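You operate a simulated robot arm through the tools that you are given. There is no shell and no other tool. Be economical: measure what you need, move in short steps, check, and stop when the job is done.

You are at the controls of a simulated robot arm. One attempt, no reset.

JOB
Grind 4 cups of coffee as the card says, then switch off.
Fine: seat the clear beaker before START; press it once; spill none.
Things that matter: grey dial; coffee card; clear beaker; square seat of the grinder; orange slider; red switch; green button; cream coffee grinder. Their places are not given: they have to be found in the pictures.

It is judged by the outcome, as a careful person would: the job done as asked, and still so three seconds after it is handed in. It fails if anything else is knocked over, pushed out of place, dropped, spilled or broken.

ROBOT AND FRAMES
A 6-joint arm with a two-finger parallel gripper, fixed in place. Base frame: the origin is at the foot of the arm, x ahead of it, y to its left, z up. Readings come in mm, degrees, newtons and seconds.
With the tool pointing down near the work surface it reaches from about 240 to 660 mm from the base axis. Its first joint turns from -66.0 to 66.0 degrees. Payload 2.9 kg.
Tool frame: the origin (TCP) lies between the finger pads and is the grasp point; the fingertips stand 30 mm ahead of it; z points along the fingers, y is the line along which they close. Largest opening 110 mm; finger width 20, thickness 10; the body of the gripper, 48 by 112 mm, starts 55 mm behind the TCP.
Orientation is that of the tool frame in the base frame, as a unit quaternion [w, x, y, z]. With the fingers straight down and closing along the base's y, the tool's x points along the base's -x, its y along +y and its z along -z.

CONTROLS
- The arm moves only by the tool apply_moves. Its argument "steps" is a list of rows, each a list of 6 numbers: the shift along the base's x, y, z in units of 200 mm (1.0 is 200 mm), then the turn, a rotation vector about the base's x, y, z in units of 90 degrees (1.0 is 90 degrees). In form: [[tx, ty, tz, ax, ay, az], ...]. A call has 1 to 8 rows; each row is the pose to reach, as a shift and turn from the pose commanded when the call began. "gripper" is the closure, from 0 (fully open) to 1 (shut), set as the call begins (left out, the last holds). A call with a number of a shift or a turn outside -1 to 1 is refused whole. A row lasts 0.2 s, in which the tool goes at most 50 mm and 8.6 degrees; a call with a longer step from one row to the next is refused whole, and so is a gripper value outside its range. A pose out of reach is approached as far as the arm can. The call stops where the force on the tool passes 90 N (or 10 N more than at its start, if that is more) or the arm is blocked; 0.2 s more then pass. Each finger travels about 108 mm/s and halts on what it meets, pressing with about 38 N; the grip force reading is that of the motor and also rises with nothing between the fingers. The clock runs only during rows and for 0.2 s after the last one: add rows that repeat a pose to give the fingers time. It gives the time, the measured TCP pose, the force on the tool (base axes), the opening and the grip force at its end, in the units of the frame above (readings bear some noise).
- Cameras (640 x 400 px; columns grow to the right, rows downward): "scene" is fixed at [93.5, 443.4, 1406.6]; the picture's right is [-0.60, -0.80, 0.00], its down [-0.27, 0.20, -0.94] and it looks along [0.75, -0.56, -0.34] (base axes); focal length 311 px, centre (320, 200). "wrist" rides on the gripper at [-36, 0, -57] in the tool frame; the picture's right is [0.00, -1.00, 0.00], its down [0.97, 0.00, -0.24] and it looks along [0.24, 0.00, 0.97] (tool axes); focal length 218 px, centre (320, 200).
- capture(camera): a new picture of that camera. No time passes.
- pixel_to_xyz(camera, pixels): for up to 12 pixels [column, row] of the newest picture of that camera ("zoom" is the newest enlarged one), the place [x, y, z] in the base frame of the surface seen there, good to about 2 mm. No time passes.
- zoom(camera, box): a new picture of the part [left, top, right, bottom] of that camera's present view, enlarged. No time passes.
- job_done(): hands the job in; it is judged then, once.

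Go step by step. Measure first, check grasps and placings, and put right what went wrong. The budget is 80 turns and 34 pictures, counting those below and the enlarged ones. Unless the task says otherwise, let go and move clear before handing in, and close with one line.

The tools are called by a JSON object that holds its "name" and its "arguments". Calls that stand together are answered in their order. apply_moves: Moves the arm, as the interface text tells. Its arguments: {"type":"object","properties":{"steps":{"type":"array","items":{"type":"array","items":{"type":"number"}}},"gripper":{"type":"number"}},"required":["steps"]} The other tools are called the same way: capture (camera) takes a picture; pixel_to_xyz (camera, pixels) gives the place of the surface under pixels of a picture; zoom (camera, box) takes an enlarged picture of a part of a camera's view; job_done () hands the job in.

At the start:

```text
time: 0.0
eef_pos: [381.1, 71.8, 1283.3]
orientation: [0.0, 0.0, 1.0, 0.0]
contact_force: [0.5, 0.6, 0.1]
finger_gap: 109.9
finger_force: 0.0
```

scene: 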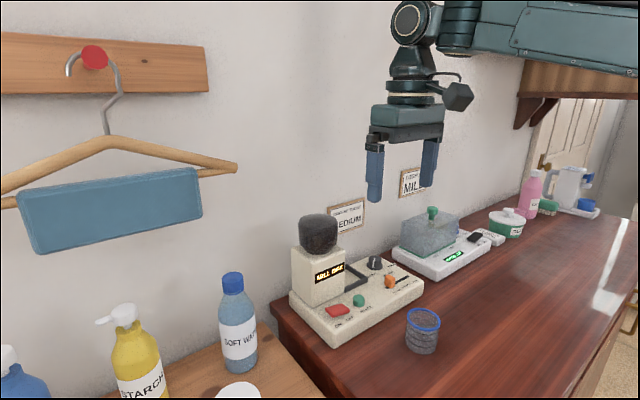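
wrist: 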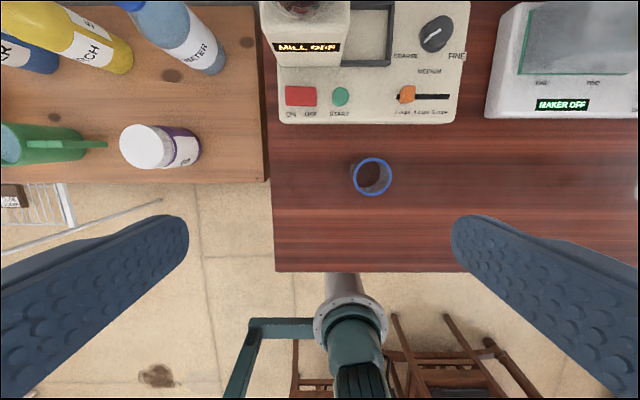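

The grinder is seen at wrist (360,60), the beaker at (372,176). I zoom in on the card and the panel.

{"name": "zoom", "arguments": {"camera": "scene", "box": [320, 160, 440, 240]}}

{"name": "zoom", "arguments": {"camera": "wrist", "box": [260, 0, 480, 138]}}

{"name": "zoom", "arguments": {"camera": "scene", "box": [270, 200, 470, 360]}}

{"name": "pixel_to_xyz", "arguments": {"camera": "wrist", "pixels": [[300, 95], [340, 96], [407, 95], [435, 34], [366, 40], [343, 40], [390, 40], [372, 159], [372, 195], [353, 176], [391, 176], [372, 176]]}}

```text
5.00 times, centred on (380, 200) of scene
```

zoom: 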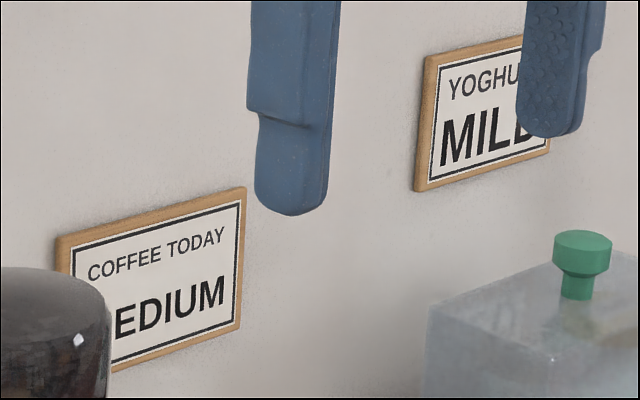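

```text
2.90 times, centred on (370, 69) of wrist
```

zoom: 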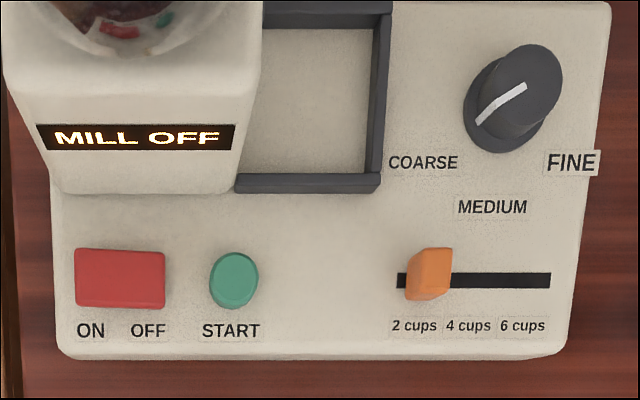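

```text
2.50 times, centred on (370, 280) of scene
```

zoom: 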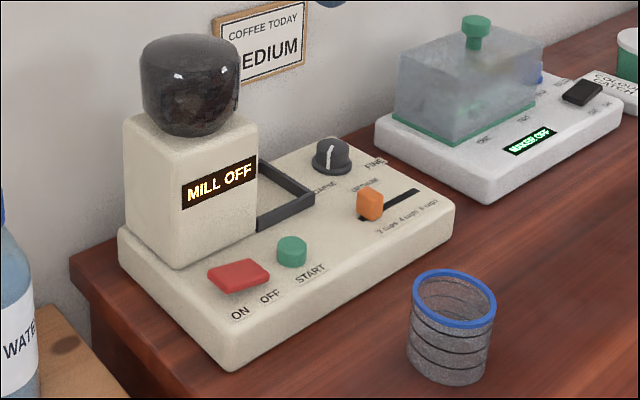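

```text
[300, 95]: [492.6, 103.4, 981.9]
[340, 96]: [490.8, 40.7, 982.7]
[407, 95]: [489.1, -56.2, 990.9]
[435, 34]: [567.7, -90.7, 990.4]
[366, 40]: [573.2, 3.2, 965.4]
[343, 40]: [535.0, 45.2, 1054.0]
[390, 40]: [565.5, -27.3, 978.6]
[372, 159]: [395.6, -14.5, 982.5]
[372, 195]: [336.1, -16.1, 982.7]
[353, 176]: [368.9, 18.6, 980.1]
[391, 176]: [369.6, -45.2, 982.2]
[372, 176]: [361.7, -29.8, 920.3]
```

The card says MEDIUM, and the zoom shows the dial on COARSE, the slider near 2 cups (428,275) and the mill off. I measure the details.

{"name": "zoom", "arguments": {"camera": "wrist", "box": [260, 0, 480, 138]}}

{"name": "pixel_to_xyz", "arguments": {"camera": "zoom", "pixels": [[310, 100], [305, 168], [310, 32], [362, 100], [375, 100], [310, 184], [310, 20], [268, 100], [515, 70], [500, 150], [560, 70], [466, 120]]}}

{"name": "pixel_to_xyz", "arguments": {"camera": "zoom", "pixels": [[90, 275], [150, 275], [233, 278], [435, 260], [423, 290], [400, 283], [548, 280], [415, 326], [468, 326], [522, 326], [492, 207], [423, 162]]}}

{"name": "pixel_to_xyz", "arguments": {"camera": "scene", "pixels": [[345, 216], [318, 220], [300, 250], [330, 290], [345, 255], [320, 250], [421, 345], [421, 313], [375, 262], [406, 284]]}}

```text
2.90 times, centred on (370, 69) of wrist
```

zoom: 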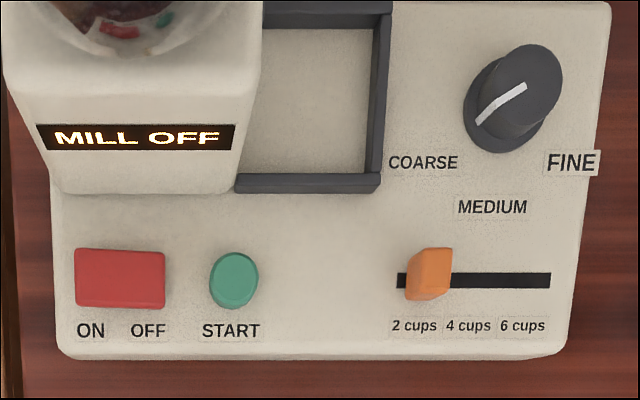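

```text
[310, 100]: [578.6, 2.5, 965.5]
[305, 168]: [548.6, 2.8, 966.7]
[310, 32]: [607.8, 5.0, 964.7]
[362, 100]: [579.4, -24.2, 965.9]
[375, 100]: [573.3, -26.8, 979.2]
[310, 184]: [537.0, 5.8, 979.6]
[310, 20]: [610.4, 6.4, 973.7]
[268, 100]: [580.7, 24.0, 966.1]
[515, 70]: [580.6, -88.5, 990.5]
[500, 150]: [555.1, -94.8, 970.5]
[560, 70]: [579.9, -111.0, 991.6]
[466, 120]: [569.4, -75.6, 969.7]
```

```text
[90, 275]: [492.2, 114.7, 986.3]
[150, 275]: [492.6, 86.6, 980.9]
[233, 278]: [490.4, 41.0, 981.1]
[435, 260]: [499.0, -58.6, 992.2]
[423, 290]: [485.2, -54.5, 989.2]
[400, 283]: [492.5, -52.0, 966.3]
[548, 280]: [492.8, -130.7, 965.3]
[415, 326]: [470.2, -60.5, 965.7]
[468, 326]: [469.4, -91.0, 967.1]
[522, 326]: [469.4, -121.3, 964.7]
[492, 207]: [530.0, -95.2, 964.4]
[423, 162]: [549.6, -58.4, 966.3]
```

```text
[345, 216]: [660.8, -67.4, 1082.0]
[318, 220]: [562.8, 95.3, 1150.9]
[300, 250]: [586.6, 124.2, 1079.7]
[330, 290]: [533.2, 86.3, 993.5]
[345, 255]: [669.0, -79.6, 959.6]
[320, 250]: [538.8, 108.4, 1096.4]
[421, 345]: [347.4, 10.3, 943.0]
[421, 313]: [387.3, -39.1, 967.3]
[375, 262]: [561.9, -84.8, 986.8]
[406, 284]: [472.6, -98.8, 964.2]
```

The wall is at x≈665, the seat centre near (578,7), and the dial near (568,-92). I move above the panel for a close look.

{"name": "apply_moves", "arguments": {"steps": [[0.157, -0.108, -0.108, 0, 0, 0], [0.315, -0.217, -0.217, 0, 0, 0], [0.472, -0.325, -0.325, 0, 0, 0], [0.63, -0.433, -0.433, 0, 0, 0], [0.787, -0.542, -0.542, 0, 0, 0], [0.945, -0.65, -0.65, 0, 0, 0], [0.945, -0.65, -0.65, 0, 0, 0]]}}

{"name": "capture", "arguments": {"camera": "wrist"}}

```text
time: 1.6
eef_pos: [569.1, -57.1, 1152.1]
orientation: [-0.001, 0.001, 1.0, 0.001]
contact_force: [0.2, 0.2, -0.8]
finger_gap: 110.1
finger_force: 0.1
```

```text
27 pictures are left
```

wrist: 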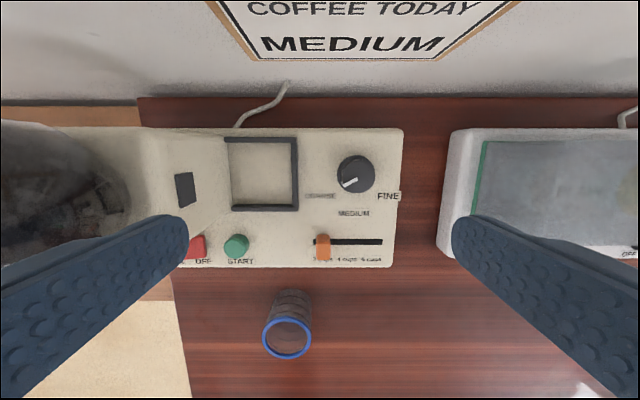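

The card reads MEDIUM. I zoom in on the dial and the seat.

{"name": "zoom", "arguments": {"camera": "wrist", "box": [160, 120, 420, 280]}}

{"name": "pixel_to_xyz", "arguments": {"camera": "wrist", "pixels": [[356, 157], [355, 190], [339, 173], [373, 172], [356, 173], [346, 185], [265, 142], [265, 203], [290, 172], [233, 172], [205, 172], [185, 190]]}}

{"name": "pixel_to_xyz", "arguments": {"camera": "wrist", "pixels": [[322, 238], [318, 238], [327, 238], [323, 250], [381, 241], [343, 241], [236, 243], [236, 235], [228, 150], [228, 204], [197, 245], [354, 213]]}}

```text
2.46 times, centred on (290, 200) of wrist
```

zoom: 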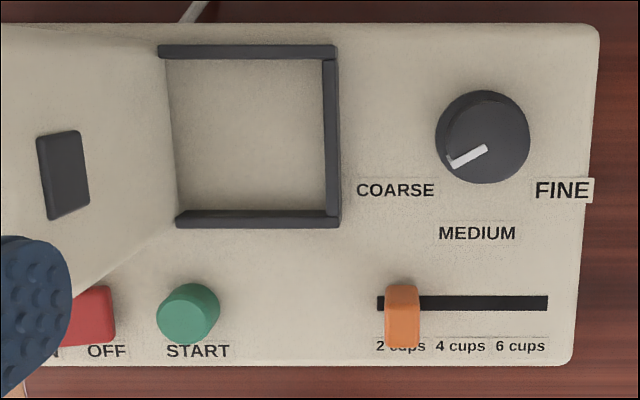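

```text
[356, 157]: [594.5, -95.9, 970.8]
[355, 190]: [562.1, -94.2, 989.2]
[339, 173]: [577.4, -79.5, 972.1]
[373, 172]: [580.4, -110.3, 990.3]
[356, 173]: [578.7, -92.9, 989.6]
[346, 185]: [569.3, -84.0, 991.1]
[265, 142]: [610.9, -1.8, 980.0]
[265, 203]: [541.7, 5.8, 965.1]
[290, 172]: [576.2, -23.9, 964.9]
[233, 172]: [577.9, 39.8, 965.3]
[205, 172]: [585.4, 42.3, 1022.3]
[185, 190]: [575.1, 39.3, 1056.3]
```

```text
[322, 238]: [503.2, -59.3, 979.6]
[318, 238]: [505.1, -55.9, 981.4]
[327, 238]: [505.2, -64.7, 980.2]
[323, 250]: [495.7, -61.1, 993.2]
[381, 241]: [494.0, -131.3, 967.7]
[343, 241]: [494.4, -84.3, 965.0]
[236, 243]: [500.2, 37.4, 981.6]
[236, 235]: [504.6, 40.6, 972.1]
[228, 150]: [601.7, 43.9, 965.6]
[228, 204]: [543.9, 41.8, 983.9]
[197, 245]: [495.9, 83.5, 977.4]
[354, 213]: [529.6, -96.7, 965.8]
```

The dial centre is about (576,-95), top at z 990, and the pointer is about 60° short of MEDIUM. I go above it with yaw -30° and the gap partly closed.

{"name": "apply_moves", "arguments": {"steps": [[0.009, -0.048, -0.12, 0, 0, -0.083], [0.018, -0.095, -0.25, 0, 0, -0.167], [0.027, -0.143, -0.38, 0, 0, -0.25], [0.035, -0.19, -0.5, 0, 0, -0.333], [0.035, -0.19, -0.5, 0, 0, -0.333]], "gripper": 0.45}}

{"name": "capture", "arguments": {"camera": "wrist"}}

```text
time: 2.8
eef_pos: [576.7, -96.3, 1052.7]
orientation: [0.0, 0.259, 0.966, 0.0]
contact_force: [0.2, 0.0, -0.1]
finger_gap: 60.4
finger_force: 0.1
```

```text
25 pictures are left
```

wrist: 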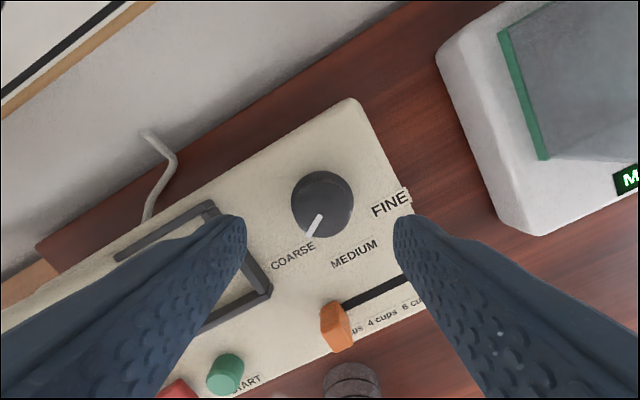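

The dial sits centred between the fingers (col 322). I check its fore-aft centre.

{"name": "pixel_to_xyz", "arguments": {"camera": "wrist", "pixels": [[323, 207], [323, 182], [323, 232], [298, 207], [348, 207], [307, 235], [321, 215]]}}

```text
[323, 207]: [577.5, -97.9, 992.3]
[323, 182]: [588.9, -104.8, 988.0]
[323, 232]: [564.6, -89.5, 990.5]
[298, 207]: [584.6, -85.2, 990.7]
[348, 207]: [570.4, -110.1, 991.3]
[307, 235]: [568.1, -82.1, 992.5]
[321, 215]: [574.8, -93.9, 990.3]
```

The dial centre is about (577,-97), under the TCP. I descend to z≈1006 and close.

{"name": "apply_moves", "arguments": {"steps": [[0, 0, -0.12, 0, 0, 0], [0, 0, -0.232, 0, 0, 0], [0, 0, -0.232, 0, 0, 0]]}}

{"name": "apply_moves", "arguments": {"steps": [[0, 0, 0, 0, 0, 0], [0, 0, 0, 0, 0, 0], [0, 0, 0, 0, 0, 0]], "gripper": 1}}

```text
time: 3.6
eef_pos: [576.7, -94.9, 1005.6]
orientation: [0.0, 0.258, 0.966, 0.0]
contact_force: [-0.1, -0.8, -0.4]
finger_gap: 60.4
finger_force: 0.0
```

```text
time: 4.4
eef_pos: [575.9, -96.9, 1006.6]
orientation: [0.001, 0.26, 0.966, -0.001]
contact_force: [-8.6, -15.0, -0.3]
finger_gap: 33.5
finger_force: 44.5
```

It is gripped at 33.5 mm. I turn +60°.

{"name": "apply_moves", "arguments": {"steps": [[-0.002, -0.004, 0, 0, 0, 0.084], [-0.002, -0.004, 0, 0, 0, 0.167], [-0.002, -0.004, 0, 0, 0, 0.25], [-0.002, -0.004, 0, 0, 0, 0.333], [-0.002, -0.004, 0, 0, 0, 0.417], [-0.002, -0.004, 0, 0, 0, 0.5], [-0.002, -0.004, 0, 0, 0, 0.583], [-0.002, -0.004, 0, 0, 0, 0.667]]}}

{"name": "capture", "arguments": {"camera": "wrist"}}

```text
time: 6.2
eef_pos: [575.2, -97.4, 1006.5]
orientation: [-0.001, -0.261, 0.965, 0.001]
contact_force: [-9.6, -7.2, -14.7]
finger_gap: 33.4
finger_force: 45.2
```

```text
24 pictures are left
```

wrist: 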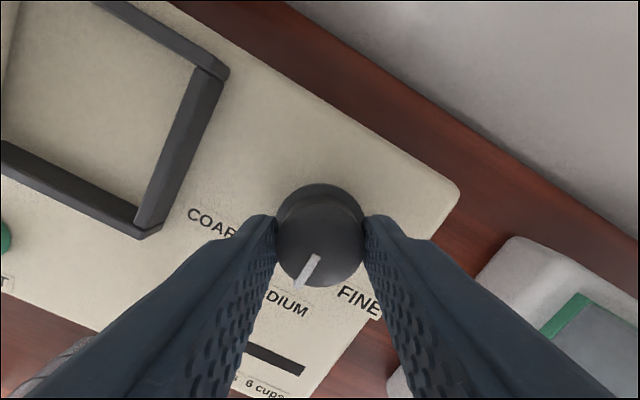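

The pointer now faces MEDIUM. I let go, rise, and square the yaw.

{"name": "apply_moves", "arguments": {"steps": [[0, 0, 0, 0, 0, 0], [0, 0, 0, 0, 0, 0]], "gripper": 0.5}}

{"name": "apply_moves", "arguments": {"steps": [[0, 0, 0.2, 0, 0, 0], [-0.1, 0, 0.35, 0, 0, -0.083], [-0.2, 0.05, 0.35, 0, 0, -0.167], [-0.3, 0.1, 0.35, 0, 0, -0.25], [-0.4, 0.175, 0.35, 0, 0, -0.333], [-0.4, 0.175, 0.35, 0, 0, -0.333]]}}

{"name": "capture", "arguments": {"camera": "wrist"}}

```text
time: 6.8
eef_pos: [578.2, -96.1, 1008.2]
orientation: [0.001, -0.261, 0.965, 0.0]
contact_force: [0.0, 0.3, 0.0]
finger_gap: 55.1
finger_force: 0.1
```

```text
time: 8.2
eef_pos: [497.3, -61.7, 1076.2]
orientation: [0.0, 0.0, 1.0, 0.0]
contact_force: [0.3, -0.2, 0.3]
finger_gap: 55.3
finger_force: 0.1
```

```text
23 pictures are left
```

wrist: 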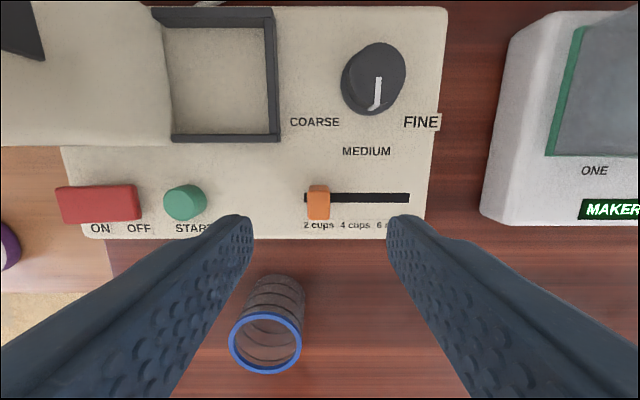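

The dial pointer is on MEDIUM. I measure the slider knob and the label positions.

{"name": "pixel_to_xyz", "arguments": {"camera": "wrist", "pixels": [[318, 190], [318, 205], [310, 210], [326, 210], [318, 219], [304, 198], [409, 198], [319, 225], [355, 225], [376, 107], [378, 75]]}}

{"name": "apply_moves", "arguments": {"steps": [[-0.015, 0, -0.2, 0, 0, 0], [-0.015, 0, -0.355, 0, 0, 0], [-0.015, 0, -0.355, 0, 0, 0]]}}

```text
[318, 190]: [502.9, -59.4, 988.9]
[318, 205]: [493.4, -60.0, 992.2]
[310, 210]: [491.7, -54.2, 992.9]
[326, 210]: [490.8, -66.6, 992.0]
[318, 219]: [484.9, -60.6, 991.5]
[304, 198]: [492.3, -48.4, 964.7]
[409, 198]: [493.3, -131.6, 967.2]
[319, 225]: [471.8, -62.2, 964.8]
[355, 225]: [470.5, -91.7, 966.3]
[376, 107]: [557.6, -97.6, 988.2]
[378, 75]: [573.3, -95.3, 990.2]
```

```text
time: 9.0
eef_pos: [493.4, -60.6, 1004.9]
orientation: [0.0, -0.001, 1.0, 0.0]
contact_force: [-0.3, -0.3, -0.6]
finger_gap: 55.1
finger_force: 0.1
```

The slider is at y≈-60; 4 cups is at y≈-90.5. I grip it and drag it 30 mm.

{"name": "apply_moves", "arguments": {"steps": [[0, 0, 0, 0, 0, 0], [0, 0, 0, 0, 0, 0], [0, 0, 0, 0, 0, 0]], "gripper": 1}}

{"name": "apply_moves", "arguments": {"steps": [[0, -0.05, 0, 0, 0, 0], [0, -0.1, 0, 0, 0, 0], [0, -0.15, 0, 0, 0, 0], [0, -0.15, 0, 0, 0, 0]]}}

{"name": "apply_moves", "arguments": {"steps": [[0, 0, 0, 0, 0, 0], [0, 0, 0, 0, 0, 0]], "gripper": 0.5}}

{"name": "apply_moves", "arguments": {"steps": [[0, 0, 0.2, 0, 0, 0], [0, 0, 0.4, 0, 0, 0], [0, 0, 0.4, 0, 0, 0]]}}

{"name": "capture", "arguments": {"camera": "wrist"}}

```text
time: 9.8
eef_pos: [493.9, -61.9, 1004.1]
orientation: [0.0, -0.001, 1.0, -0.001]
contact_force: [0.7, 0.2, -2.8]
finger_gap: 15.1
finger_force: 44.5
```

```text
time: 10.8
eef_pos: [495.0, -90.5, 1006.5]
orientation: [0.0, -0.002, 1.0, 0.0]
contact_force: [1.5, 0.3, -9.2]
finger_gap: 15.2
finger_force: 45.0
```

```text
time: 11.4
eef_pos: [494.5, -90.8, 1007.0]
orientation: [0.0, -0.001, 1.0, -0.001]
contact_force: [0.6, 0.5, -0.4]
finger_gap: 55.0
finger_force: 0.0
```

```text
time: 12.2
eef_pos: [492.6, -90.8, 1086.5]
orientation: [0.0, 0.0, 1.0, 0.0]
contact_force: [0.8, -0.1, 0.3]
finger_gap: 55.1
finger_force: 0.1
```

```text
22 pictures are left
```

wrist: 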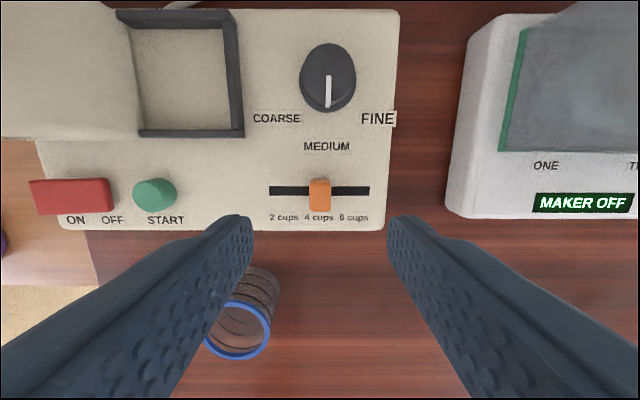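

The slider is on 4 cups and the dial on MEDIUM. Now the beaker: I turn the gripper -90° so the fingers close along x, and go above it at (366,-14).

{"name": "apply_moves", "arguments": {"steps": [[-0.08, 0.05, 0.05, 0, 0, -0.09], [-0.16, 0.1, 0.05, 0, 0, -0.18], [-0.24, 0.15, 0.05, 0, 0, -0.27], [-0.32, 0.2, 0.05, 0, 0, -0.36], [-0.4, 0.25, 0.05, 0, 0, -0.45], [-0.48, 0.3, 0.05, 0, 0, -0.54], [-0.56, 0.35, 0.05, 0, 0, -0.63], [-0.633, 0.386, 0.05, 0, 0, -0.72]], "gripper": 0}}

{"name": "apply_moves", "arguments": {"steps": [[0, 0, 0, 0, 0, -0.09], [0, 0, 0, 0, 0, -0.18], [0, 0, 0, 0, 0, -0.28], [0, 0, 0, 0, 0, -0.28]]}}

{"name": "capture", "arguments": {"camera": "wrist"}}

```text
time: 14.0
eef_pos: [368.5, -14.0, 1096.2]
orientation: [0.0, 0.536, 0.844, 0.0]
contact_force: [0.6, 0.0, 0.5]
finger_gap: 109.9
finger_force: 0.2
```

```text
refused: row 3 steps farther than a row can; nothing moved
```

```text
21 pictures are left
```

wrist: 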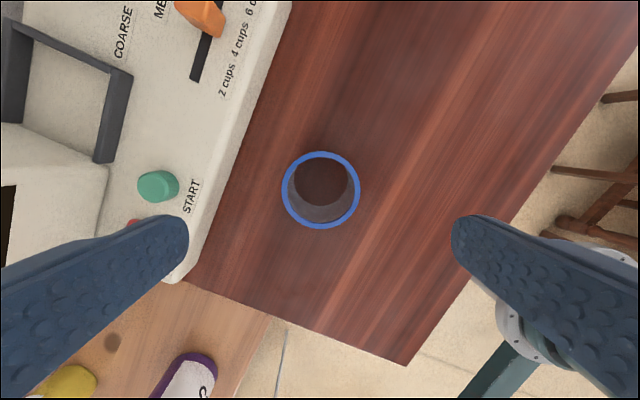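

The last turn was refused for step size; I finish it in smaller steps.

{"name": "apply_moves", "arguments": {"steps": [[0, 0, 0, 0, 0, -0.07], [0, 0, 0, 0, 0, -0.14], [0, 0, 0, 0, 0, -0.21], [0, 0, 0, 0, 0, -0.28], [0, 0, 0, 0, 0, -0.28]]}}

{"name": "capture", "arguments": {"camera": "wrist"}}

{"name": "pixel_to_xyz", "arguments": {"camera": "wrist", "pixels": [[320, 154], [320, 226], [284, 190], [357, 190], [320, 180]]}}

```text
time: 15.2
eef_pos: [367.3, -14.7, 1095.8]
orientation: [0.0, 0.706, 0.708, -0.001]
contact_force: [0.4, -0.4, -0.4]
finger_gap: 110.0
finger_force: 0.1
```

```text
20 pictures are left
```

wrist: 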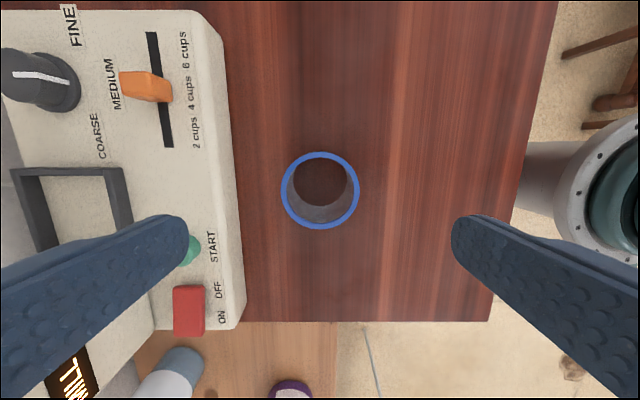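

```text
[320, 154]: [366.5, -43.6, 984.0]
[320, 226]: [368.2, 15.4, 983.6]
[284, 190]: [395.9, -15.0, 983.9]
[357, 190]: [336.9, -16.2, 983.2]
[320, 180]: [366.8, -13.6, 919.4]
```

The beaker centre is (366.5,-14.5), right under the TCP. I descend to z≈972 and grip.

{"name": "apply_moves", "arguments": {"steps": [[0, 0, -0.2, 0, 0, 0], [0, 0, -0.4, 0, 0, 0], [0, 0, -0.615, 0, 0, 0], [0, 0, -0.615, 0, 0, 0]]}}

{"name": "apply_moves", "arguments": {"steps": [[0, 0, 0, 0, 0, 0], [0, 0, 0, 0, 0, 0], [0, 0, 0, 0, 0, 0]], "gripper": 1}}

```text
time: 16.2
eef_pos: [366.0, -15.2, 972.4]
orientation: [-0.001, 0.707, 0.708, 0.0]
contact_force: [-1.4, -0.9, 0.7]
finger_gap: 109.9
finger_force: 0.2
```

```text
time: 17.0
eef_pos: [366.0, -14.6, 972.6]
orientation: [0.0, 0.707, 0.707, 0.0]
contact_force: [-0.7, -0.1, -0.1]
finger_gap: 60.7
finger_force: 38.1
```

Gripped at 60.7 mm. I lift 110 mm and carry it towards the seat.

{"name": "apply_moves", "arguments": {"steps": [[0, 0, 0.2, 0, 0, 0], [0, 0, 0.4, 0, 0, 0], [0, 0, 0.55, 0, 0, 0], [0.2, 0, 0.55, 0, 0, 0], [0.4, 0, 0.55, 0, 0, 0], [0.6, 0, 0.55, 0, 0, 0], [0.8, 0.0, 0.55, 0, 0, 0], [0.9, 0.05, 0.55, 0, 0, 0]]}}

{"name": "apply_moves", "arguments": {"steps": [[0.15, 0.056, 0, 0, 0, 0], [0.15, 0.056, 0, 0, 0, 0], [0.15, 0.056, 0, 0, 0, 0]]}}

{"name": "zoom", "arguments": {"camera": "scene", "box": [270, 170, 430, 350]}}

{"name": "capture", "arguments": {"camera": "wrist"}}

```text
time: 18.8
eef_pos: [546.8, -4.7, 1082.5]
orientation: [0.0, 0.706, 0.708, 0.0]
contact_force: [-1.1, 0.6, 0.8]
finger_gap: 0.1
finger_force: 37.9
```

```text
time: 19.6
eef_pos: [576.2, 8.9, 1083.7]
orientation: [0.0, 0.706, 0.708, 0.0]
contact_force: [0.0, -0.2, -0.2]
finger_gap: 0.1
finger_force: 37.1
```

```text
2.22 times, centred on (350, 260) of scene
```

zoom: 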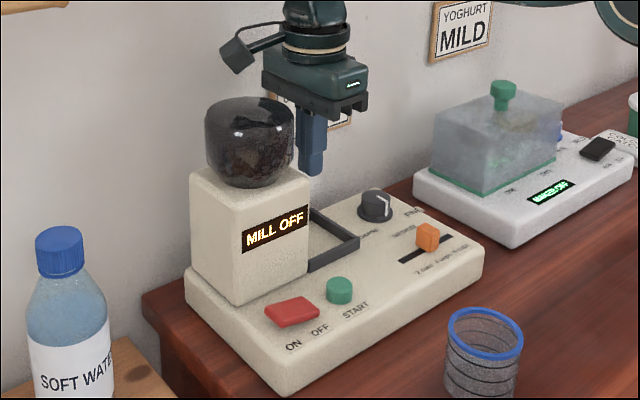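

```text
18 pictures are left
```

wrist: 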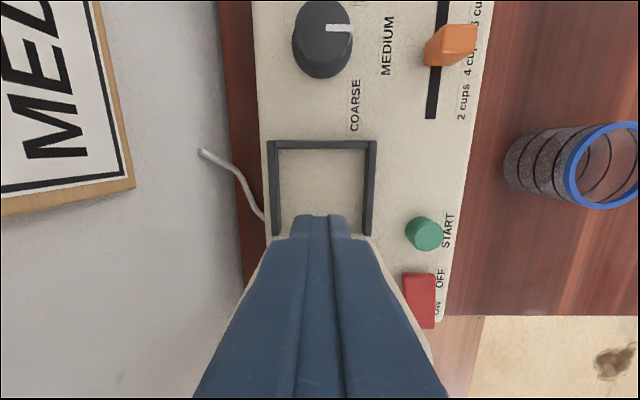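

The gap fell to 0.1: the beaker slipped out and is still standing on the table. I check its shape and place.

{"name": "zoom", "arguments": {"camera": "scene", "box": [385, 295, 465, 365]}}

{"name": "pixel_to_xyz", "arguments": {"camera": "zoom", "pixels": [[185, 150], [180, 250], [175, 340], [320, 200], [320, 300], [320, 370], [450, 150], [440, 250], [430, 330]]}}

{"name": "zoom", "arguments": {"camera": "scene", "box": [360, 150, 440, 250]}}

```text
5.71 times, centred on (425, 330) of scene
```

zoom: 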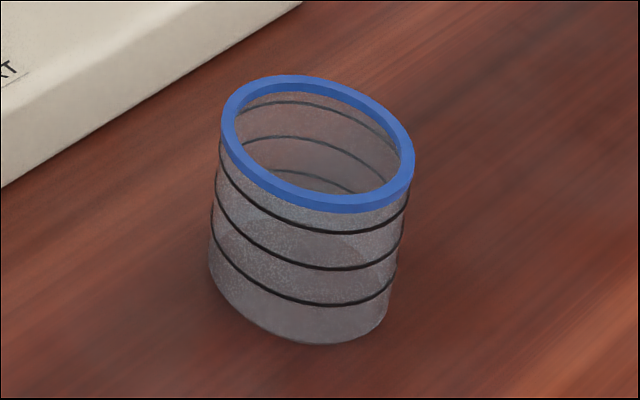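

```text
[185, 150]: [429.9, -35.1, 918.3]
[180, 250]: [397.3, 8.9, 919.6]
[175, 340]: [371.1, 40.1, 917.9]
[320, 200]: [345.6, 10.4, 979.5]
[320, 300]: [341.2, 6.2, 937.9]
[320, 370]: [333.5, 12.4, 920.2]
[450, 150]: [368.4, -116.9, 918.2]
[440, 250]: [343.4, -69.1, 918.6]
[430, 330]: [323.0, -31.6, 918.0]
```

```text
4.00 times, centred on (400, 200) of scene
```

zoom: 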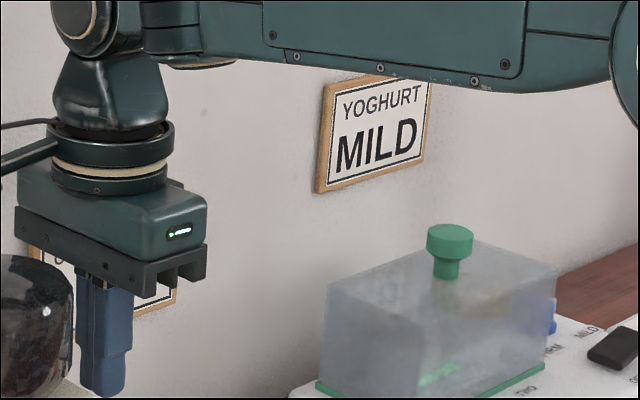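

The beaker still stands upright in its place. I return above it with the gripper open for a lower grasp and a slow lift.

{"name": "apply_moves", "arguments": {"steps": [[-0.1, -0.05, 0, 0, 0, 0], [-0.3, -0.119, 0, 0, 0, 0], [-0.5, -0.119, 0, 0, 0, 0], [-0.7, -0.119, 0, 0, 0, 0], [-0.9, -0.119, 0, 0, 0, 0], [-1, -0.119, 0, 0, 0, 0]], "gripper": 0}}

{"name": "apply_moves", "arguments": {"steps": [[-0.05, 0, 0, 0, 0, 0], [-0.05, 0, 0, 0, 0, 0]]}}

{"name": "capture", "arguments": {"camera": "wrist"}}

{"name": "pixel_to_xyz", "arguments": {"camera": "wrist", "pixels": [[320, 149], [320, 226], [282, 190], [359, 190], [320, 180]]}}

```text
time: 21.0
eef_pos: [377.0, -15.9, 1084.8]
orientation: [0.0, 0.706, 0.708, -0.001]
contact_force: [0.4, -0.6, 0.3]
finger_gap: 110.0
finger_force: 0.0
```

```text
time: 21.6
eef_pos: [366.5, -16.2, 1083.1]
orientation: [0.0, 0.707, 0.707, 0.0]
contact_force: [-0.2, 0.3, -0.3]
finger_gap: 109.7
finger_force: 0.1
```

```text
15 pictures are left
```

wrist: 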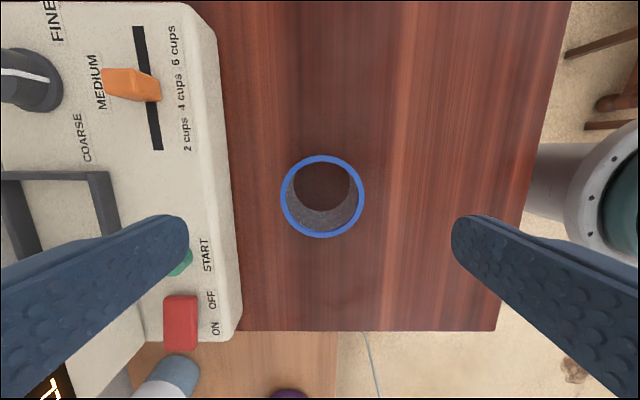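

```text
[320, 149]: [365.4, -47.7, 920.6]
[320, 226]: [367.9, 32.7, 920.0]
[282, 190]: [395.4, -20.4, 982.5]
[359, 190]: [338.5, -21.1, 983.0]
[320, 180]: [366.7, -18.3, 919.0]
```

The beaker moved a little (rim centre now pixel (322,197)). I measure the rim.

{"name": "pixel_to_xyz", "arguments": {"camera": "wrist", "pixels": [[322, 160], [322, 234], [284, 197], [361, 197], [322, 186], [322, 225]]}}

```text
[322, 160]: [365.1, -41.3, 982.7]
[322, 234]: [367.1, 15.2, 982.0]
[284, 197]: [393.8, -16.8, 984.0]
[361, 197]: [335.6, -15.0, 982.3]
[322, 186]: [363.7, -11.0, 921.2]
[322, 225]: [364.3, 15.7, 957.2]
```

Centre ≈(365,-13.5). I descend to z≈967, grip longer, and lift only a few mm slowly.

{"name": "apply_moves", "arguments": {"steps": [[-0.005, 0.008, -0.2, 0, 0, 0], [-0.005, 0.008, -0.4, 0, 0, 0], [-0.005, 0.008, -0.58, 0, 0, 0], [-0.005, 0.008, -0.58, 0, 0, 0]]}}

{"name": "apply_moves", "arguments": {"steps": [[0, 0, 0, 0, 0, 0], [0, 0, 0, 0, 0, 0], [0, 0, 0, 0, 0, 0], [0, 0, 0, 0, 0, 0], [0, 0, 0, 0, 0, 0]], "gripper": 1}}

{"name": "apply_moves", "arguments": {"steps": [[0, 0, 0.01, 0, 0, 0], [0, 0, 0.02, 0, 0, 0], [0, 0, 0.03, 0, 0, 0], [0, 0, 0.045, 0, 0, 0], [0, 0, 0.06, 0, 0, 0], [0, 0, 0.08, 0, 0, 0], [0, 0, 0.1, 0, 0, 0], [0, 0, 0.1, 0, 0, 0]]}}

{"name": "zoom", "arguments": {"camera": "scene", "box": [360, 230, 480, 370]}}

```text
time: 22.6
eef_pos: [366.8, -16.0, 966.4]
orientation: [0.0, 0.706, 0.708, 0.0]
contact_force: [-0.1, 0.1, -1.0]
finger_gap: 110.1
finger_force: 0.1
```

```text
time: 23.8
eef_pos: [366.8, -16.2, 966.6]
orientation: [0.0, 0.707, 0.708, 0.0]
contact_force: [-0.2, 0.1, 0.2]
finger_gap: 60.4
finger_force: 38.6
```

```text
time: 25.6
eef_pos: [365.8, -15.5, 986.8]
orientation: [0.0, 0.706, 0.708, 0.001]
contact_force: [0.1, -0.5, -0.5]
finger_gap: 60.4
finger_force: 38.1
```

```text
2.86 times, centred on (420, 300) of scene
```

zoom: 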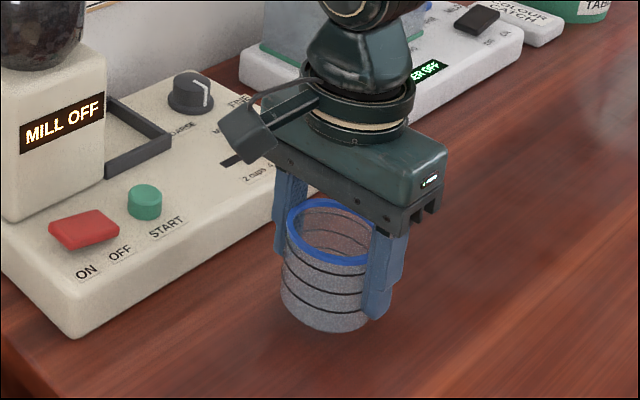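

I check whether the rim rose with the gripper.

{"name": "pixel_to_xyz", "arguments": {"camera": "zoom", "pixels": [[325, 259], [345, 263], [305, 250], [325, 280], [330, 325]]}}

```text
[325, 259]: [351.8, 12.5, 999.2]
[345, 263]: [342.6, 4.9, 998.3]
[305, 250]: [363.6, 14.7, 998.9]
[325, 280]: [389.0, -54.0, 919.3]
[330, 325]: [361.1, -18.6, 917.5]
```

The rim is at about 999: it lifted with the gripper. I continue gently.

{"name": "apply_moves", "arguments": {"steps": [[0, 0, 0.015, 0, 0, 0], [0, 0, 0.045, 0, 0, 0], [0, 0, 0.085, 0, 0, 0], [0, 0, 0.13, 0, 0, 0], [0, 0, 0.175, 0, 0, 0], [0, 0, 0.22, 0, 0, 0], [0, 0, 0.26, 0, 0, 0], [0, 0, 0.28, 0, 0, 0]]}}

{"name": "apply_moves", "arguments": {"steps": [[0, 0, 0.015, 0, 0, 0], [0, 0, 0.04, 0, 0, 0], [0, 0, 0.06, 0, 0, 0], [0, 0, 0.07, 0, 0, 0], [0, 0, 0.07, 0, 0, 0]]}}

{"name": "zoom", "arguments": {"camera": "scene", "box": [350, 190, 490, 350]}}

```text
time: 27.4
eef_pos: [365.2, -16.1, 1043.0]
orientation: [-0.001, 0.706, 0.708, 0.0]
contact_force: [0.5, 0.0, -0.9]
finger_gap: 60.5
finger_force: 37.6
```

```text
time: 28.6
eef_pos: [365.5, -16.3, 1056.6]
orientation: [0.0, 0.707, 0.708, 0.0]
contact_force: [0.5, -0.5, -1.8]
finger_gap: 60.2
finger_force: 37.9
```

```text
2.50 times, centred on (420, 270) of scene
```

zoom: 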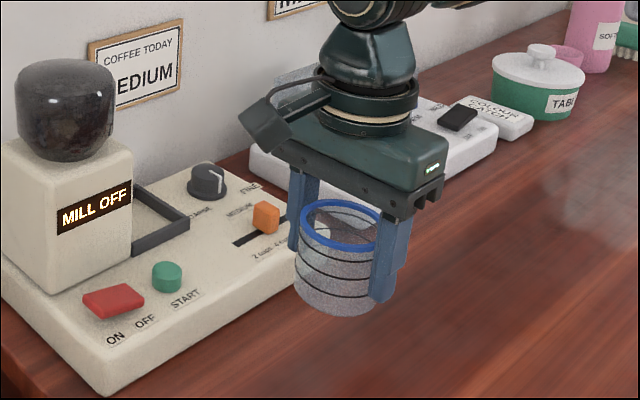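

It is held aloft. I check the rim height for creep.

{"name": "pixel_to_xyz", "arguments": {"camera": "zoom", "pixels": [[338, 248], [320, 240], [355, 251], [335, 308]]}}

```text
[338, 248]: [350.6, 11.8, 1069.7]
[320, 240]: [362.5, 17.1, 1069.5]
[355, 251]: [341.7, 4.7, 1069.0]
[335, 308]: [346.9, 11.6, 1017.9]
```

No creep. I carry it gently along x to the seat (shift +210.5, +20.5 in total).

{"name": "apply_moves", "arguments": {"steps": [[0.025, 0, 0, 0, 0, 0], [0.08, 0, 0, 0, 0, 0], [0.16, 0, 0, 0, 0, 0], [0.25, 0, 0, 0, 0, 0], [0.34, 0, 0, 0, 0, 0], [0.43, 0, 0, 0, 0, 0], [0.5, 0, 0, 0, 0, 0], [0.53, 0, 0, 0, 0, 0]]}}

{"name": "apply_moves", "arguments": {"steps": [[0.025, 0.005, 0, 0, 0, 0], [0.08, 0.02, 0, 0, 0, 0], [0.16, 0.04, 0, 0, 0, 0], [0.25, 0.06, 0, 0, 0, 0], [0.34, 0.08, 0, 0, 0, 0], [0.43, 0.09, 0, 0, 0, 0], [0.5, 0.1, 0, 0, 0, 0], [0.523, 0.103, 0, 0, 0, 0]]}}

{"name": "apply_moves", "arguments": {"steps": [[0, 0, 0, 0, 0, 0], [0, 0, 0, 0, 0, 0]]}}

{"name": "capture", "arguments": {"camera": "wrist"}}

{"name": "zoom", "arguments": {"camera": "scene", "box": [270, 170, 430, 300]}}

```text
time: 30.4
eef_pos: [471.9, -16.0, 1057.6]
orientation: [0.0, 0.706, 0.708, 0.0]
contact_force: [0.2, -0.9, -1.3]
finger_gap: 60.1
finger_force: 37.8
```

```text
time: 32.2
eef_pos: [574.8, 5.2, 1057.5]
orientation: [0.0, 0.707, 0.707, 0.0]
contact_force: [-0.3, -1.1, -1.1]
finger_gap: 60.3
finger_force: 37.6
```

```text
time: 32.8
eef_pos: [576.1, 5.0, 1056.3]
orientation: [0.0, 0.707, 0.708, -0.001]
contact_force: [0.3, 0.0, -0.4]
finger_gap: 60.2
finger_force: 38.6
```

```text
12 pictures are left
```

wrist: 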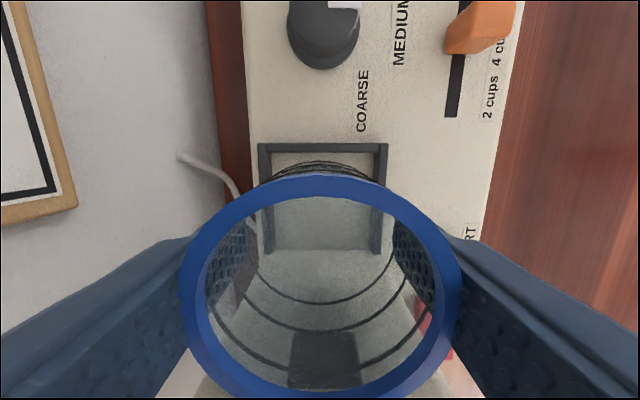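

```text
3.08 times, centred on (350, 235) of scene
```

zoom: 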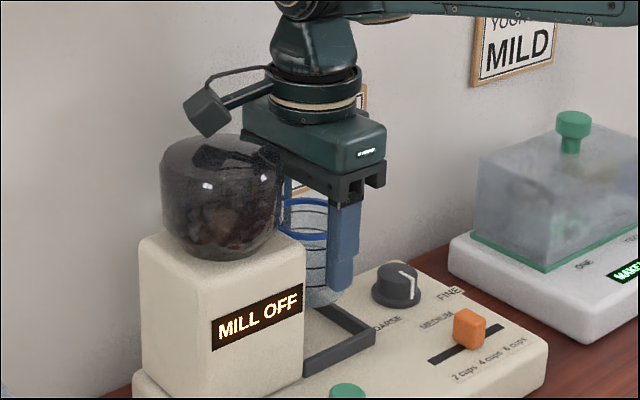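

I check the seat's edges and the rim from this near view.

{"name": "pixel_to_xyz", "arguments": {"camera": "wrist", "pixels": [[265, 150], [382, 150], [273, 157], [376, 157], [322, 147], [322, 154], [322, 157], [260, 148], [386, 148], [320, 182], [200, 260], [440, 260]]}}

{"name": "pixel_to_xyz", "arguments": {"camera": "zoom", "pixels": [[298, 233], [285, 232], [315, 205], [318, 300], [322, 302]]}}

```text
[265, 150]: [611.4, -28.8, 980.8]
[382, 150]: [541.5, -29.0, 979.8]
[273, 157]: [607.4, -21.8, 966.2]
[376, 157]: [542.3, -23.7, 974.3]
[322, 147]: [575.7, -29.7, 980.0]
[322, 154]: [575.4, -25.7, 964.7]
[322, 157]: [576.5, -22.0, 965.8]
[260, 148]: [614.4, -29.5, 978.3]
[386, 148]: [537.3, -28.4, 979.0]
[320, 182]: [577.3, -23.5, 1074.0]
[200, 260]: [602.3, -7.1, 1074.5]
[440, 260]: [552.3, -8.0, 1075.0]
```

```text
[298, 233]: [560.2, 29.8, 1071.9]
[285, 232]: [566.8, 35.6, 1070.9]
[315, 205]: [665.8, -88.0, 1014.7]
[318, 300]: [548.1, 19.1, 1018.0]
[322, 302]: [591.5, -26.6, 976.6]
```

Aligned: the seat centre is (575.7, 8) and the beaker about (576, 7). I lower 40 mm slowly first.

{"name": "apply_moves", "arguments": {"steps": [[0, 0, -0.02, 0, 0, 0], [0, 0, -0.05, 0, 0, 0], [0, 0, -0.08, 0, 0, 0], [0, 0, -0.11, 0, 0, 0], [0, 0, -0.14, 0, 0, 0], [0, 0, -0.17, 0, 0, 0], [0, 0, -0.195, 0, 0, 0], [0, 0, -0.205, 0, 0, 0]]}}

{"name": "apply_moves", "arguments": {"steps": [[0, 0, -0.005, 0, 0, 0], [0, 0, -0.012, 0, 0, 0], [0, 0, -0.012, 0, 0, 0]]}}

{"name": "capture", "arguments": {"camera": "wrist"}}

{"name": "zoom", "arguments": {"camera": "scene", "box": [290, 200, 410, 300]}}

```text
time: 34.0
eef_pos: [583.4, 5.3, 1053.3]
orientation: [0.017, 0.705, 0.709, 0.017]
contact_force: [1.2, 0.0, 6.6]
finger_gap: 60.1
finger_force: 38.5
stopped in row 5: the force on the tool passed its limit (the readings are from after the stop); the commanded pose is now the measured one
```

```text
time: 34.8
eef_pos: [583.3, 6.1, 1053.9]
orientation: [0.02, 0.704, 0.709, 0.019]
contact_force: [3.5, 1.1, 31.3]
finger_gap: 60.1
finger_force: 37.9
```

```text
10 pictures are left
```

wrist: 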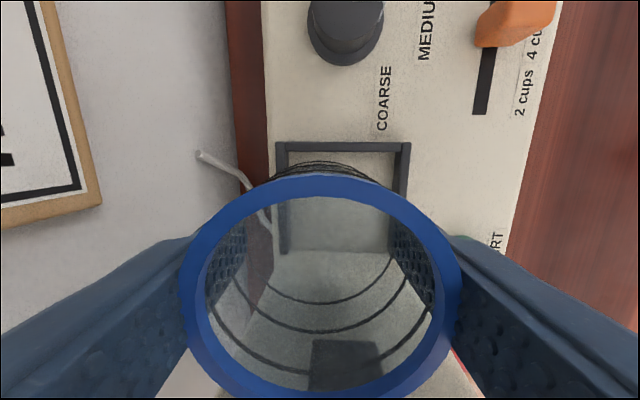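

```text
4.00 times, centred on (350, 250) of scene
```

zoom: 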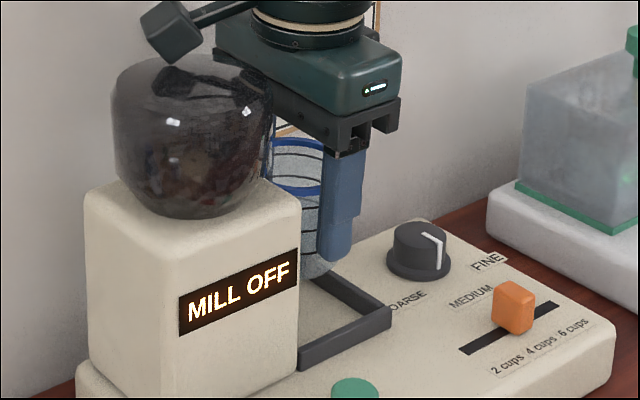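

The call was stopped: the box on the wrist (zoom (170,30)) touched the hopper top (190,70). I back up, straighten the 3° tilt, and then turn the gripper half around so the box faces away from the hopper.

{"name": "apply_moves", "arguments": {"steps": [[-0.005, 0, 0.03, 0, 0.005, 0], [-0.015, 0, 0.06, 0, 0.017, 0], [-0.025, 0, 0.09, 0, 0.028, 0], [-0.036, 0, 0.12, 0, 0.035, 0], [-0.036, 0, 0.13, 0, 0.035, 0], [-0.036, 0, 0.13, 0, 0.035, 0]]}}

{"name": "zoom", "arguments": {"camera": "scene", "box": [270, 160, 430, 300]}}

```text
time: 36.2
eef_pos: [574.6, 5.4, 1075.6]
orientation: [-0.004, 0.705, 0.709, -0.004]
contact_force: [-1.6, -0.4, -0.6]
finger_gap: 60.3
finger_force: 38.2
```

```text
2.86 times, centred on (350, 230) of scene
```

zoom: 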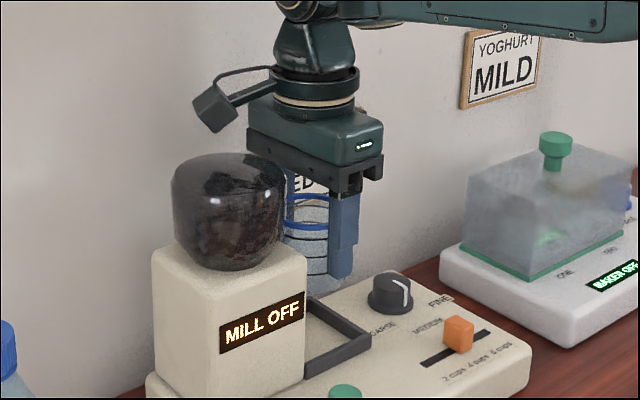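

{"name": "pixel_to_xyz", "arguments": {"camera": "zoom", "pixels": [[213, 105], [213, 128], [235, 115], [230, 165], [275, 165], [200, 160], [255, 140], [285, 180], [230, 260], [250, 155], [310, 200], [320, 260]]}}

```text
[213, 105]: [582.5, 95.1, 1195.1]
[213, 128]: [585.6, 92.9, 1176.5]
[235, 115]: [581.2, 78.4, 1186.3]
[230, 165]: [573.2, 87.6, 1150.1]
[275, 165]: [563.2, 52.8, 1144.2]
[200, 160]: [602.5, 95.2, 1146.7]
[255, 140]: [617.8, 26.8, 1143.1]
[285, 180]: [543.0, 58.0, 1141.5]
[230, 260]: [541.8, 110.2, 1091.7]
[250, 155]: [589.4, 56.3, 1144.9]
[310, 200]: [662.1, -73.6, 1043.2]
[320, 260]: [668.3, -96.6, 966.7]
```

Confirmed: the box bottom is 100 mm above the TCP, on the hopper side. I carry the beaker back over the clear table front and turn there.

{"name": "apply_moves", "arguments": {"steps": [[-0.025, -0.005, 0.01, 0, 0, 0], [-0.08, -0.02, 0.02, 0, 0, 0], [-0.16, -0.04, 0.02, 0, 0, 0], [-0.25, -0.06, 0.02, 0, 0, 0], [-0.34, -0.08, 0.02, 0, 0, 0], [-0.43, -0.1, 0.02, 0, 0, 0], [-0.51, -0.1, 0.02, 0, 0, 0], [-0.55, -0.1, 0.02, 0, 0, 0]]}}

{"name": "apply_moves", "arguments": {"steps": [[-0.02, 0, 0, 0, 0, 0.02], [-0.07, 0, 0, 0, 0, 0.08], [-0.14, 0, 0, 0, 0, 0.16], [-0.21, 0, 0, 0, 0, 0.24], [-0.27, 0, 0, 0, 0, 0.32], [-0.3, 0, 0, 0, 0, 0.4], [-0.3, 0, 0, 0, 0, 0.48], [-0.3, 0, 0, 0, 0, 0.56]]}}

{"name": "apply_moves", "arguments": {"steps": [[0, 0, 0, 0, 0, 0.08], [0, 0, 0, 0, 0, 0.16], [0, 0, 0, 0, 0, 0.24], [0, 0, 0, 0, 0, 0.32], [0, 0, 0, 0, 0, 0.4], [0, 0, 0, 0, 0, 0.48], [0, 0, 0, 0, 0, 0.56], [0, 0, 0, 0, 0, 0.64]]}}

{"name": "apply_moves", "arguments": {"steps": [[0, 0, 0, 0, 0, 0.08], [0, 0, 0, 0, 0, 0.16], [0, 0, 0, 0, 0, 0.24], [0, 0, 0, 0, 0, 0.32], [0, 0, 0, 0, 0, 0.4], [0, 0, 0, 0, 0, 0.48], [0, 0, 0, 0, 0, 0.56], [0, 0, 0, 0, 0, 0.64]]}}

{"name": "apply_moves", "arguments": {"steps": [[0, 0, 0, 0, 0, 0.08], [0, 0, 0, 0, 0, 0.14], [0, 0, 0, 0, 0, 0.16], [0, 0, 0, 0, 0, 0.16], [0, 0, 0, 0, 0, 0.16]]}}

```text
time: 38.0
eef_pos: [464.7, -15.3, 1078.9]
orientation: [-0.003, 0.706, 0.709, -0.003]
contact_force: [-0.3, 0.6, -2.3]
finger_gap: 59.7
finger_force: 37.4
```

```text
time: 39.8
eef_pos: [405.1, -14.7, 1079.0]
orientation: [-0.002, 0.336, 0.942, -0.004]
contact_force: [0.3, 0.8, -1.0]
finger_gap: 60.1
finger_force: 37.9
```

```text
time: 41.6
eef_pos: [404.9, -14.9, 1079.8]
orientation: [0.0, -0.159, 0.987, -0.005]
contact_force: [-0.7, 0.1, -1.4]
finger_gap: 60.2
finger_force: 38.2
```

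```text
time: 43.4
eef_pos: [404.1, -14.9, 1079.5]
orientation: [0.004, -0.616, 0.788, -0.004]
contact_force: [0.5, 0.2, -0.7]
finger_gap: 60.2
finger_force: 37.5
```

```text
time: 44.6
eef_pos: [406.4, -15.1, 1081.0]
orientation: [-0.004, 0.71, -0.704, 0.004]
contact_force: [0.6, 0.7, -0.8]
finger_gap: 60.2
finger_force: 37.6
```

The gripper is now turned to +90° with the beaker held. I level the 0.6° residual tilt and look.

{"name": "apply_moves", "arguments": {"steps": [[0, 0, 0, 0, 0.007, -0.005], [0, 0, 0, 0, 0.007, -0.005]]}}

{"name": "zoom", "arguments": {"camera": "scene", "box": [320, 170, 480, 350]}}

```text
time: 45.2
eef_pos: [405.8, -14.5, 1079.5]
orientation: [0.0, -0.706, 0.708, 0.0]
contact_force: [-0.6, 0.0, -0.9]
finger_gap: 60.4
finger_force: 38.1
```

```text
2.22 times, centred on (400, 260) of scene
```

zoom: 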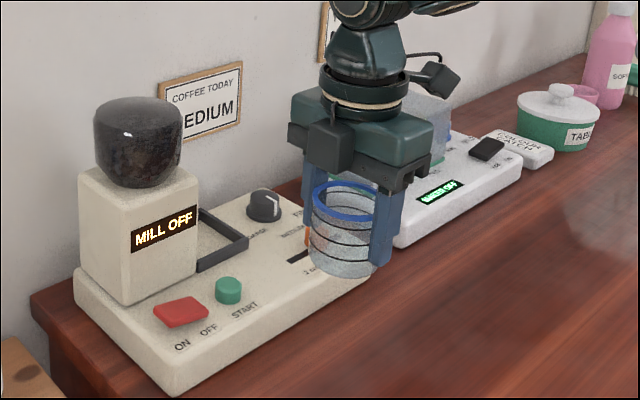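

The wrist camera body (zoom (328,148)) now points toward the hopper side; I measure it against the grinder body height.

{"name": "pixel_to_xyz", "arguments": {"camera": "zoom", "pixels": [[330, 172], [320, 168], [345, 172], [328, 130], [312, 150], [435, 80], [345, 218], [335, 215], [355, 219], [140, 190], [120, 180], [180, 185]]}}

```text
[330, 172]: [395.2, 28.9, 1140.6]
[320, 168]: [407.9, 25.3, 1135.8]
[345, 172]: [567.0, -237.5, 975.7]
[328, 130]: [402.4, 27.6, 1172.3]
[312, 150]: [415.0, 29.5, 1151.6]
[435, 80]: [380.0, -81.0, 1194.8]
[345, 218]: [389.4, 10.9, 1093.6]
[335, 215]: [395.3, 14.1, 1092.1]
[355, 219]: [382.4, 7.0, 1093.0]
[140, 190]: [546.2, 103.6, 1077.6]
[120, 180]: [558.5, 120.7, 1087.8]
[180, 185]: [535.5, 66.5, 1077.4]
```

The camera front (43 mm out) would hit the grinder body, unless the tool leans away. The pads close along x, so I can lean the tool 15° about x around an upright beaker. I set the beaker back on the table at x≈366, to regrasp it leaning.

{"name": "apply_moves", "arguments": {"steps": [[-0.02, 0, 0, 0, 0, 0], [-0.07, 0, -0.04, 0, 0, 0], [-0.13, 0, -0.12, 0, 0, 0], [-0.18, 0, -0.2, 0, 0, 0], [-0.2, 0, -0.3, 0, 0, 0], [-0.2, 0, -0.4, 0, 0, 0], [-0.2, 0, -0.48, 0, 0, 0], [-0.2, 0, -0.53, 0, 0, 0]]}}

{"name": "apply_moves", "arguments": {"steps": [[0, 0, -0.01, 0, 0, 0], [0, 0, -0.02, 0, 0, 0], [0, 0, -0.028, 0, 0, 0], [0, 0, -0.028, 0, 0, 0]]}}

```text
time: 47.0
eef_pos: [366.9, -13.3, 972.4]
orientation: [0.0, -0.707, 0.707, -0.001]
contact_force: [-0.2, 0.1, 0.7]
finger_gap: 60.2
finger_force: 38.2
```

```text
time: 48.0
eef_pos: [365.6, -13.6, 967.9]
orientation: [-0.001, -0.706, 0.708, 0.0]
contact_force: [0.1, -0.4, -1.6]
finger_gap: 59.9
finger_force: 37.6
```

Just about on the table. I open to ~80 mm, lean 15°, and view from the wrist.

{"name": "apply_moves", "arguments": {"steps": [[0, 0, 0, 0, 0, 0], [0, 0, 0, 0, 0, 0]], "gripper": 0.27}}

{"name": "apply_moves", "arguments": {"steps": [[0, 0, 0.01, 0.04, 0, 0], [0, 0, 0.02, 0.08, 0, 0], [0, 0, 0.03, 0.125, 0, 0], [0, 0, 0.03, 0.167, 0, 0], [0, 0, 0.03, 0.167, 0, 0]]}}

{"name": "zoom", "arguments": {"camera": "scene", "box": [340, 210, 500, 370]}}

{"name": "pixel_to_xyz", "arguments": {"camera": "scene", "pixels": [[421, 327], [416, 326], [428, 328], [410, 322]]}}

```text
time: 48.6
eef_pos: [364.6, -13.6, 967.3]
orientation: [0.0, -0.706, 0.708, 0.001]
contact_force: [1.1, 0.0, -0.5]
finger_gap: 80.5
finger_force: 0.0
```

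```text
time: 49.8
eef_pos: [366.4, -14.1, 975.0]
orientation: [0.092, -0.701, 0.701, 0.092]
contact_force: [-0.4, 0.2, -0.9]
finger_gap: 80.2
finger_force: 0.0
```

```text
2.50 times, centred on (420, 290) of scene
```

zoom: 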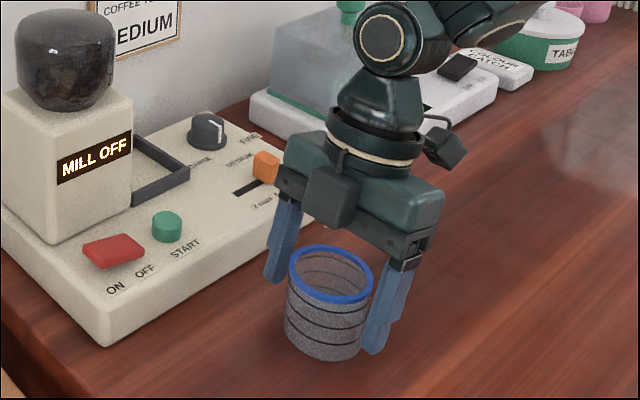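

```text
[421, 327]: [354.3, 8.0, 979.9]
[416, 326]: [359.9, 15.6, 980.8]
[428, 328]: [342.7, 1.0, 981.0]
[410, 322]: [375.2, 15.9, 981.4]
```

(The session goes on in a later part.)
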